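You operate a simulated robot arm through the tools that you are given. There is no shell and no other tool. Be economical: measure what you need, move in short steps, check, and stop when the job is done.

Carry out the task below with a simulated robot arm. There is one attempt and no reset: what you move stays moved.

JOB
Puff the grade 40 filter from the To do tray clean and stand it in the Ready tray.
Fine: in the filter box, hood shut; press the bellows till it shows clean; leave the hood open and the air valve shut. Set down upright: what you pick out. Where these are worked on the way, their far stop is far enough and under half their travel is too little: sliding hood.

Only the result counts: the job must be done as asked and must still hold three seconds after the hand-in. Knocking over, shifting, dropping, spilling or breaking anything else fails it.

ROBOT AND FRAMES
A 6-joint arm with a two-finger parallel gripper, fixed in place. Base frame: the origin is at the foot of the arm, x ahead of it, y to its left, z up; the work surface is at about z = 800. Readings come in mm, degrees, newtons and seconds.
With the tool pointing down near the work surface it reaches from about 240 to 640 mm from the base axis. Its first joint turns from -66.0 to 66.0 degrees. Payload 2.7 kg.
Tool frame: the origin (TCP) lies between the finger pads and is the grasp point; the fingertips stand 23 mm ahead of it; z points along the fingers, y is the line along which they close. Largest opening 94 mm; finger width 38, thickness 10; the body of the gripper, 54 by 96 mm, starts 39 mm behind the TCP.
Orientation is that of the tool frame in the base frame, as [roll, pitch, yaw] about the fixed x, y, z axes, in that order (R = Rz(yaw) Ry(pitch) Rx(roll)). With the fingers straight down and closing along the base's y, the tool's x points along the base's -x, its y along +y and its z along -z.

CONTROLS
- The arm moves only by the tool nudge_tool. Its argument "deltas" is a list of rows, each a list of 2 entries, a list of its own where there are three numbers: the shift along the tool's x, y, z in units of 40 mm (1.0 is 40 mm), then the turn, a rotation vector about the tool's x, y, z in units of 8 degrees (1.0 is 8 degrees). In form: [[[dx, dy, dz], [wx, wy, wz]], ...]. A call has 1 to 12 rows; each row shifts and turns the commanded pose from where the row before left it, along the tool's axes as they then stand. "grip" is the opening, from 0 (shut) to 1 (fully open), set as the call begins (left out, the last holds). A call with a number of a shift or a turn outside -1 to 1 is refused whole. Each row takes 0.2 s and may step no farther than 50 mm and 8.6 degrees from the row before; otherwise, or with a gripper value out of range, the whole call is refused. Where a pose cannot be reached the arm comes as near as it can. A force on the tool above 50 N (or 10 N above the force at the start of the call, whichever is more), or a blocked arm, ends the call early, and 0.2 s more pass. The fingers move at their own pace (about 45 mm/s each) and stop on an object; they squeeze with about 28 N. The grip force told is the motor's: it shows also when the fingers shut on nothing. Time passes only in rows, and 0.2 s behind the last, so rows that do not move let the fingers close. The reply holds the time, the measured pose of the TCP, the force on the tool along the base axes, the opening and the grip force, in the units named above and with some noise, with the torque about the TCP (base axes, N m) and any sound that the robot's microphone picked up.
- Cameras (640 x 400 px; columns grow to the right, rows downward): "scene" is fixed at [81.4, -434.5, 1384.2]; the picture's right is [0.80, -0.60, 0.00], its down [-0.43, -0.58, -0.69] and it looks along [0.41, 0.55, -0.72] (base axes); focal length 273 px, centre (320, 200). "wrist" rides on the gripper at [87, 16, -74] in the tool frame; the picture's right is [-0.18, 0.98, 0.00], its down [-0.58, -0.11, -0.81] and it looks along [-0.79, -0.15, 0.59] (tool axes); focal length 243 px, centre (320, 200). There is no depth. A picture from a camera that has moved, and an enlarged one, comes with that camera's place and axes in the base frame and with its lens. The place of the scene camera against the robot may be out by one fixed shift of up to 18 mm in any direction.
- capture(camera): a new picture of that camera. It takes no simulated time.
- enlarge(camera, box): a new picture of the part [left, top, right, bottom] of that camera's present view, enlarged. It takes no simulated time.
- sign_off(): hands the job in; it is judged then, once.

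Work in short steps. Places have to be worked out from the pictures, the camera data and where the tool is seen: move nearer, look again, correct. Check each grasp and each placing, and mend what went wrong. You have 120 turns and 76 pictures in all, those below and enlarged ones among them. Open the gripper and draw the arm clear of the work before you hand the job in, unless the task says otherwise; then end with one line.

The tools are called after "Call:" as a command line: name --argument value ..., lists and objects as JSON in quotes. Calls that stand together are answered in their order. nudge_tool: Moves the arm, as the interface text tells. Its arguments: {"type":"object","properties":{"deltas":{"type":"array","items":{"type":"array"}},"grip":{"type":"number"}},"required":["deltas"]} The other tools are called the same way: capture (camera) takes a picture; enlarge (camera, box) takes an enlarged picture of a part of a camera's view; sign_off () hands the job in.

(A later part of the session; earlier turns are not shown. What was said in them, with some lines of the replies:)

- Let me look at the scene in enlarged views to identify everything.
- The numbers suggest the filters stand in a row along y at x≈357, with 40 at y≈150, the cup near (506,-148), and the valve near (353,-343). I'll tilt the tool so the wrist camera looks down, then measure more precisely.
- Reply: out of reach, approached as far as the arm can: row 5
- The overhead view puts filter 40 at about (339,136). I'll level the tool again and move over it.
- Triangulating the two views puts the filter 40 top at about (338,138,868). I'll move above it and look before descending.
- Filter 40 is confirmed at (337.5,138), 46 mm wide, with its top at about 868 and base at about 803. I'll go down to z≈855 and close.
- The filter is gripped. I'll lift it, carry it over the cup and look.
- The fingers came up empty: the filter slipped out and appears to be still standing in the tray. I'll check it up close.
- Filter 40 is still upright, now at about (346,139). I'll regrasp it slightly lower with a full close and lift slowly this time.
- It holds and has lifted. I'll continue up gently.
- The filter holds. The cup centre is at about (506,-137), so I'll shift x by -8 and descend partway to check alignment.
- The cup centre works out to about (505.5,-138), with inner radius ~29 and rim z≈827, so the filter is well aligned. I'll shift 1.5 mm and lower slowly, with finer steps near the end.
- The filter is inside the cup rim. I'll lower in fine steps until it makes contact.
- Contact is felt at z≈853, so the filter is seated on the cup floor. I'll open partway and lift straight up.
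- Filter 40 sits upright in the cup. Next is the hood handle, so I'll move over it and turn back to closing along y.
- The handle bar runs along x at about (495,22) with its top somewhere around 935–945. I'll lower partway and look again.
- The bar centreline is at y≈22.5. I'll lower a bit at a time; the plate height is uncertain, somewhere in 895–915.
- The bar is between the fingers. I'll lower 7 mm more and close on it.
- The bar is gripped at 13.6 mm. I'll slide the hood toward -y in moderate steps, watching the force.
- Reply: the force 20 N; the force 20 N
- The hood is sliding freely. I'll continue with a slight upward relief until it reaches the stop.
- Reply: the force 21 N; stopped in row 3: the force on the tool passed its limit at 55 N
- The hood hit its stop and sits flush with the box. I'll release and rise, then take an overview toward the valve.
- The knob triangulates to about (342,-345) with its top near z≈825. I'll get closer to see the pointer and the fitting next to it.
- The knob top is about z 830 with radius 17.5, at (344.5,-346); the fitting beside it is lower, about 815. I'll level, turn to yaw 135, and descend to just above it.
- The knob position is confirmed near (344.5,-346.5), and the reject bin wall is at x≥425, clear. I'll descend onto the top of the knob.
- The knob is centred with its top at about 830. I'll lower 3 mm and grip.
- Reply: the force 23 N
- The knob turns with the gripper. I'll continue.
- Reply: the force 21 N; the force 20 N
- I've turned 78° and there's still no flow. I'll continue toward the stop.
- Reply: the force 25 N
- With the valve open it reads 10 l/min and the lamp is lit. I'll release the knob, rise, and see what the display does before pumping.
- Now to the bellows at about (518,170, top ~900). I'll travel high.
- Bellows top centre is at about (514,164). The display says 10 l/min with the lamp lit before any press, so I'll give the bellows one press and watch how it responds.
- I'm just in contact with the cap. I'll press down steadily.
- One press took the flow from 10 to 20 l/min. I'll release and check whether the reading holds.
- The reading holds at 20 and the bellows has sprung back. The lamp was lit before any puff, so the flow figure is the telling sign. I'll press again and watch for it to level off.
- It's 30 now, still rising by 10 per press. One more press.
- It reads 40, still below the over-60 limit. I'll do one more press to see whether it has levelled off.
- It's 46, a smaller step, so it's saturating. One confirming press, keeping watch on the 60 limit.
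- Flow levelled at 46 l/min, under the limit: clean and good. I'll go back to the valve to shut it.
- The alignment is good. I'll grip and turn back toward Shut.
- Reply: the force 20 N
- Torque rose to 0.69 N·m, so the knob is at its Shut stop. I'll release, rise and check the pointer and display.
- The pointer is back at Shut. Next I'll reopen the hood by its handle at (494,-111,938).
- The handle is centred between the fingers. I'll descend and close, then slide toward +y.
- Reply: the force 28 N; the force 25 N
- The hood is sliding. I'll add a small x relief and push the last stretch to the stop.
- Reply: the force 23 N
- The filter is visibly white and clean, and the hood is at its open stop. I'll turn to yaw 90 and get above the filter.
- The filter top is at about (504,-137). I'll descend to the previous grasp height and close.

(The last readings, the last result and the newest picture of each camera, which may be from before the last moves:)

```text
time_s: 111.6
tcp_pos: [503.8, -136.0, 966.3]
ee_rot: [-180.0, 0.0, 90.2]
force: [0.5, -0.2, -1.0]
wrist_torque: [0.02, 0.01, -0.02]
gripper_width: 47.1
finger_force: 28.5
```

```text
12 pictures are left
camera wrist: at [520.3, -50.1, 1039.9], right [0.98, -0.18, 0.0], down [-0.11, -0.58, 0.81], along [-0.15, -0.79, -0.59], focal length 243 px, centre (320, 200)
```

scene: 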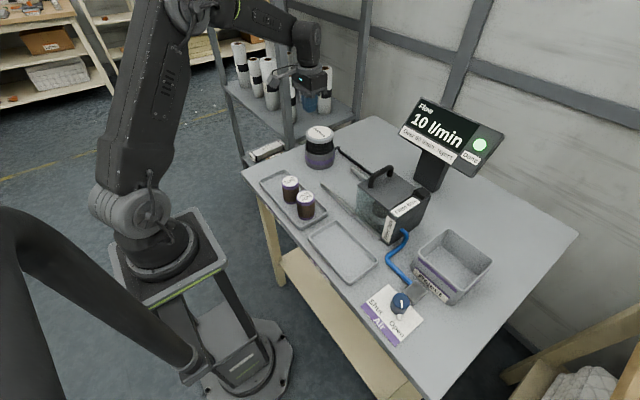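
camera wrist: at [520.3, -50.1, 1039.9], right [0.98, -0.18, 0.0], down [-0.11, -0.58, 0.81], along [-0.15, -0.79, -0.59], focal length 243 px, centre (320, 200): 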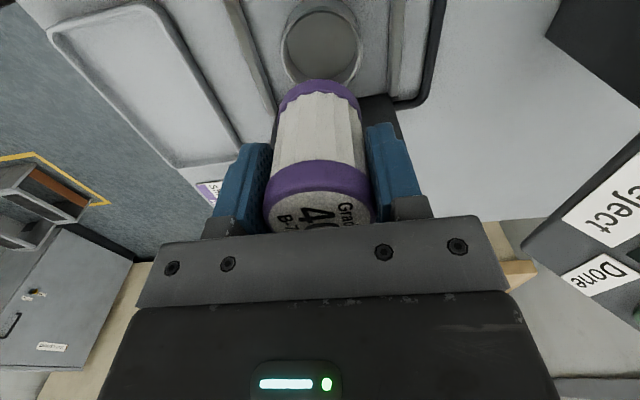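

The filter is held securely. The Ready tray spans roughly x 286–382, y -85…-240, with its centre near (334,-165). I'll carry it there smoothly.

Call:
nudge_tool --deltas '[[[0, -0.1, -0.2], [0, 0, 0]], [[0, -0.2, -0.2], [0, 0, 0]], [[0, -0.35, -0.1], [0, 0, 0]], [[-0.05, -0.45, 0], [0, 0, 0]], [[-0.1, -0.5, 0], [0, 0, 0]], [[-0.1, -0.55, 0], [0, 0, 0]], [[-0.1, -0.55, 0], [0, 0, 0]], [[-0.1, -0.5, 0], [0, 0, 0]], [[-0.1, -0.45, 0], [0, 0, 0]], [[-0.1, -0.35, 0], [0, 0, 0]], [[-0.07, -0.2, 0], [0, 0, 0]], [[0, -0.05, 0], [0, 0, 0]]]'

Call:
nudge_tool --deltas '[[[0, 0, 0.1], [0, 0, 0]], [[0, 0, 0.25], [0, 0, 0]], [[0, 0, 0.4], [0, 0, 0]], [[0, 0, 0.5], [0, 0, 0]], [[0, 0, 0.5], [0, 0, 0]], [[0, 0, 0.45], [0, 0, 0]], [[0, 0, 0.25], [0, 0, 0]], [[0, 0, 0.1], [0, 0, 0]], [[0, 0, 0], [0, 0, 0]]]'

Call:
enlarge --camera "scene" --box '[290, 180, 410, 300]'

Call:
capture --camera "wrist"

```text
time_s: 114.2
tcp_pos: [333.9, -165.3, 984.3]
ee_rot: [180.0, 0.0, 90.2]
force: [-0.1, 0.4, -1.3]
wrist_torque: [0.01, 0.01, 0.01]
gripper_width: 47.1
finger_force: 28.3
```

```text
time_s: 116.2
tcp_pos: [334.7, -164.4, 882.7]
ee_rot: [-180.0, 0.0, 90.2]
force: [0.2, 0.0, -0.7]
wrist_torque: [-0.01, 0.02, 0.03]
gripper_width: 46.9
finger_force: 28.4
```

```text
3.33 times, centred on (350, 240) of scene
camera zoom: at [81.5, -434.5, 1384.2], right [0.8, -0.6, 0.0], down [-0.43, -0.58, -0.69], along [0.41, 0.55, -0.72], focal length 909 px, centre (220, 67)
```

zoom: 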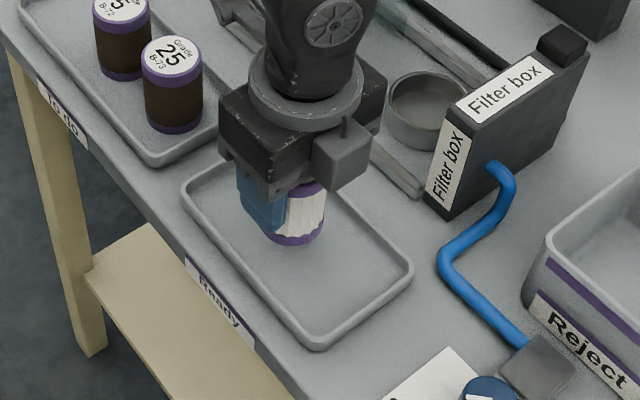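

```text
10 pictures are left
camera wrist: at [350.8, -79.6, 955.6], right [0.98, -0.18, 0.0], down [-0.11, -0.58, 0.81], along [-0.15, -0.79, -0.59], focal length 243 px, centre (320, 200)
```

wrist: 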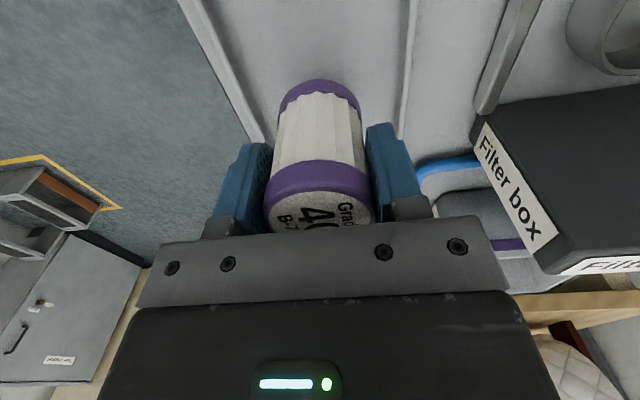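

The filter is over the tray interior. I'll lower until it makes contact.

Call:
nudge_tool --deltas '[[[0, 0, 0.15], [0, 0, 0]], [[0, 0, 0.25], [0, 0, 0]], [[0, 0, 0.2], [0, 0, 0]], [[0, 0, 0.1], [0, 0, 0]], [[0, 0, 0.04], [0, 0, 0]], [[0, 0, 0], [0, 0, 0]]]'

Call:
nudge_tool --deltas '[[[0, 0, 0.04], [0, 0, 0]], [[0, 0, 0], [0, 0, 0]]]'

Call:
nudge_tool --deltas '[[[0, 0, 0.04], [0, 0, 0]], [[0, 0, 0], [0, 0, 0]]]'

Call:
nudge_tool --deltas '[[[0, 0, 0.04], [0, 0, 0]], [[0, 0, 0], [0, 0, 0]]]'

```text
time_s: 117.6
tcp_pos: [334.8, -165.9, 852.9]
ee_rot: [180.0, 0.1, 90.2]
force: [-1.7, 0.9, 4.0]
wrist_torque: [0.09, 0.03, 0.0]
gripper_width: 46.8
finger_force: 28.0
```

```text
time_s: 118.2
tcp_pos: [333.9, -164.3, 851.6]
ee_rot: [179.9, 0.0, 90.2]
force: [1.1, 2.4, 14.6]
wrist_torque: [0.15, 0.06, -0.11]
gripper_width: 46.9
finger_force: 28.1
```

```text
time_s: 118.8
tcp_pos: [335.3, -164.9, 849.9]
ee_rot: [180.0, 0.0, 90.3]
force: [4.4, -1.0, 13.0]
wrist_torque: [-0.03, -0.19, 0.02]
gripper_width: 47.2
finger_force: 28.4
```

```text
time_s: 119.4
tcp_pos: [334.5, -164.2, 846.9]
ee_rot: [-179.9, 0.0, 90.2]
force: [4.8, -0.2, 12.7]
wrist_torque: [-0.01, -0.21, -0.03]
gripper_width: 46.8
finger_force: 28.2
```

The filter is on the tray floor; contact was felt at about 852. I'll release, lift clear and check.

Call:
nudge_tool --deltas '[[[0, 0, 0], [0, 0, 0]], [[0, 0, 0], [0, 0, 0]], [[0, 0, 0], [0, 0, 0]], [[0, 0, 0], [0, 0, 0]]]' --grip 0.8

Call:
nudge_tool --deltas '[[[0, 0, -0.3], [0, 0, 0]], [[0, 0, -0.7], [0, 0, 0]], [[0, 0, -1], [0, 0, 0]], [[0, 0, -1], [0, 0, 0]], [[0, 0, -1], [0, 0, 0]], [[0, 0, -1], [0, 0, 0]], [[1, 0, 0], [0, 0, 0]], [[1, 0, 0], [0, 0, 0]], [[1, 0, 0], [0, 0, 0]], [[1, 0, 0], [0, 0, 0]], [[0, 0, 0], [0, 0, 0]]]'

Call:
capture --camera "scene"

Call:
enlarge --camera "scene" --box '[290, 180, 450, 340]'

```text
time_s: 120.4
tcp_pos: [334.8, -165.1, 847.3]
ee_rot: [180.0, -0.1, 90.2]
force: [-0.6, -0.5, -0.4]
wrist_torque: [0.0, 0.01, 0.0]
gripper_width: 75.0
finger_force: 0.0
```

```text
time_s: 122.8
tcp_pos: [334.0, -5.6, 1051.1]
ee_rot: [179.9, 0.0, 90.2]
force: [0.0, -0.2, -0.3]
wrist_torque: [0.04, -0.01, 0.03]
gripper_width: 75.6
finger_force: 0.0
```

```text
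9 pictures are left
```

scene: 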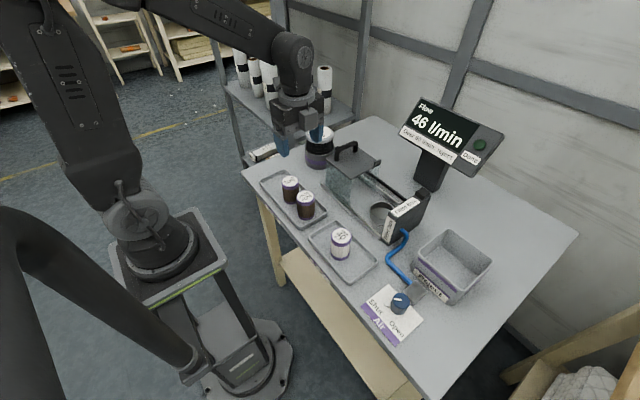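

```text
2.50 times, centred on (370, 260) of scene
camera zoom: at [81.5, -434.5, 1384.2], right [0.8, -0.6, 0.0], down [-0.43, -0.58, -0.69], along [0.41, 0.55, -0.72], focal length 682 px, centre (195, 50)
```

zoom: 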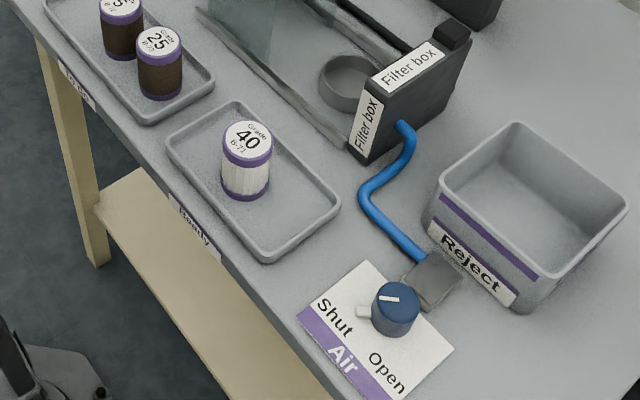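

Filter 40 is clean and upright in the Ready tray. The hood is open, the valve is at Shut, the other items are in place, and the gripper is open and clear, so I'm handing in.

Call:
sign_off

```text
The job is handed in.
```

I puffed the grade 40 filter clean and stood it upright in the Ready tray, then handed the job in with the hood open and the air valve shut. The flow settled at 46 l/min, under the 60 l/min reject limit; I went by that because the Done lamp was lit before the first press.
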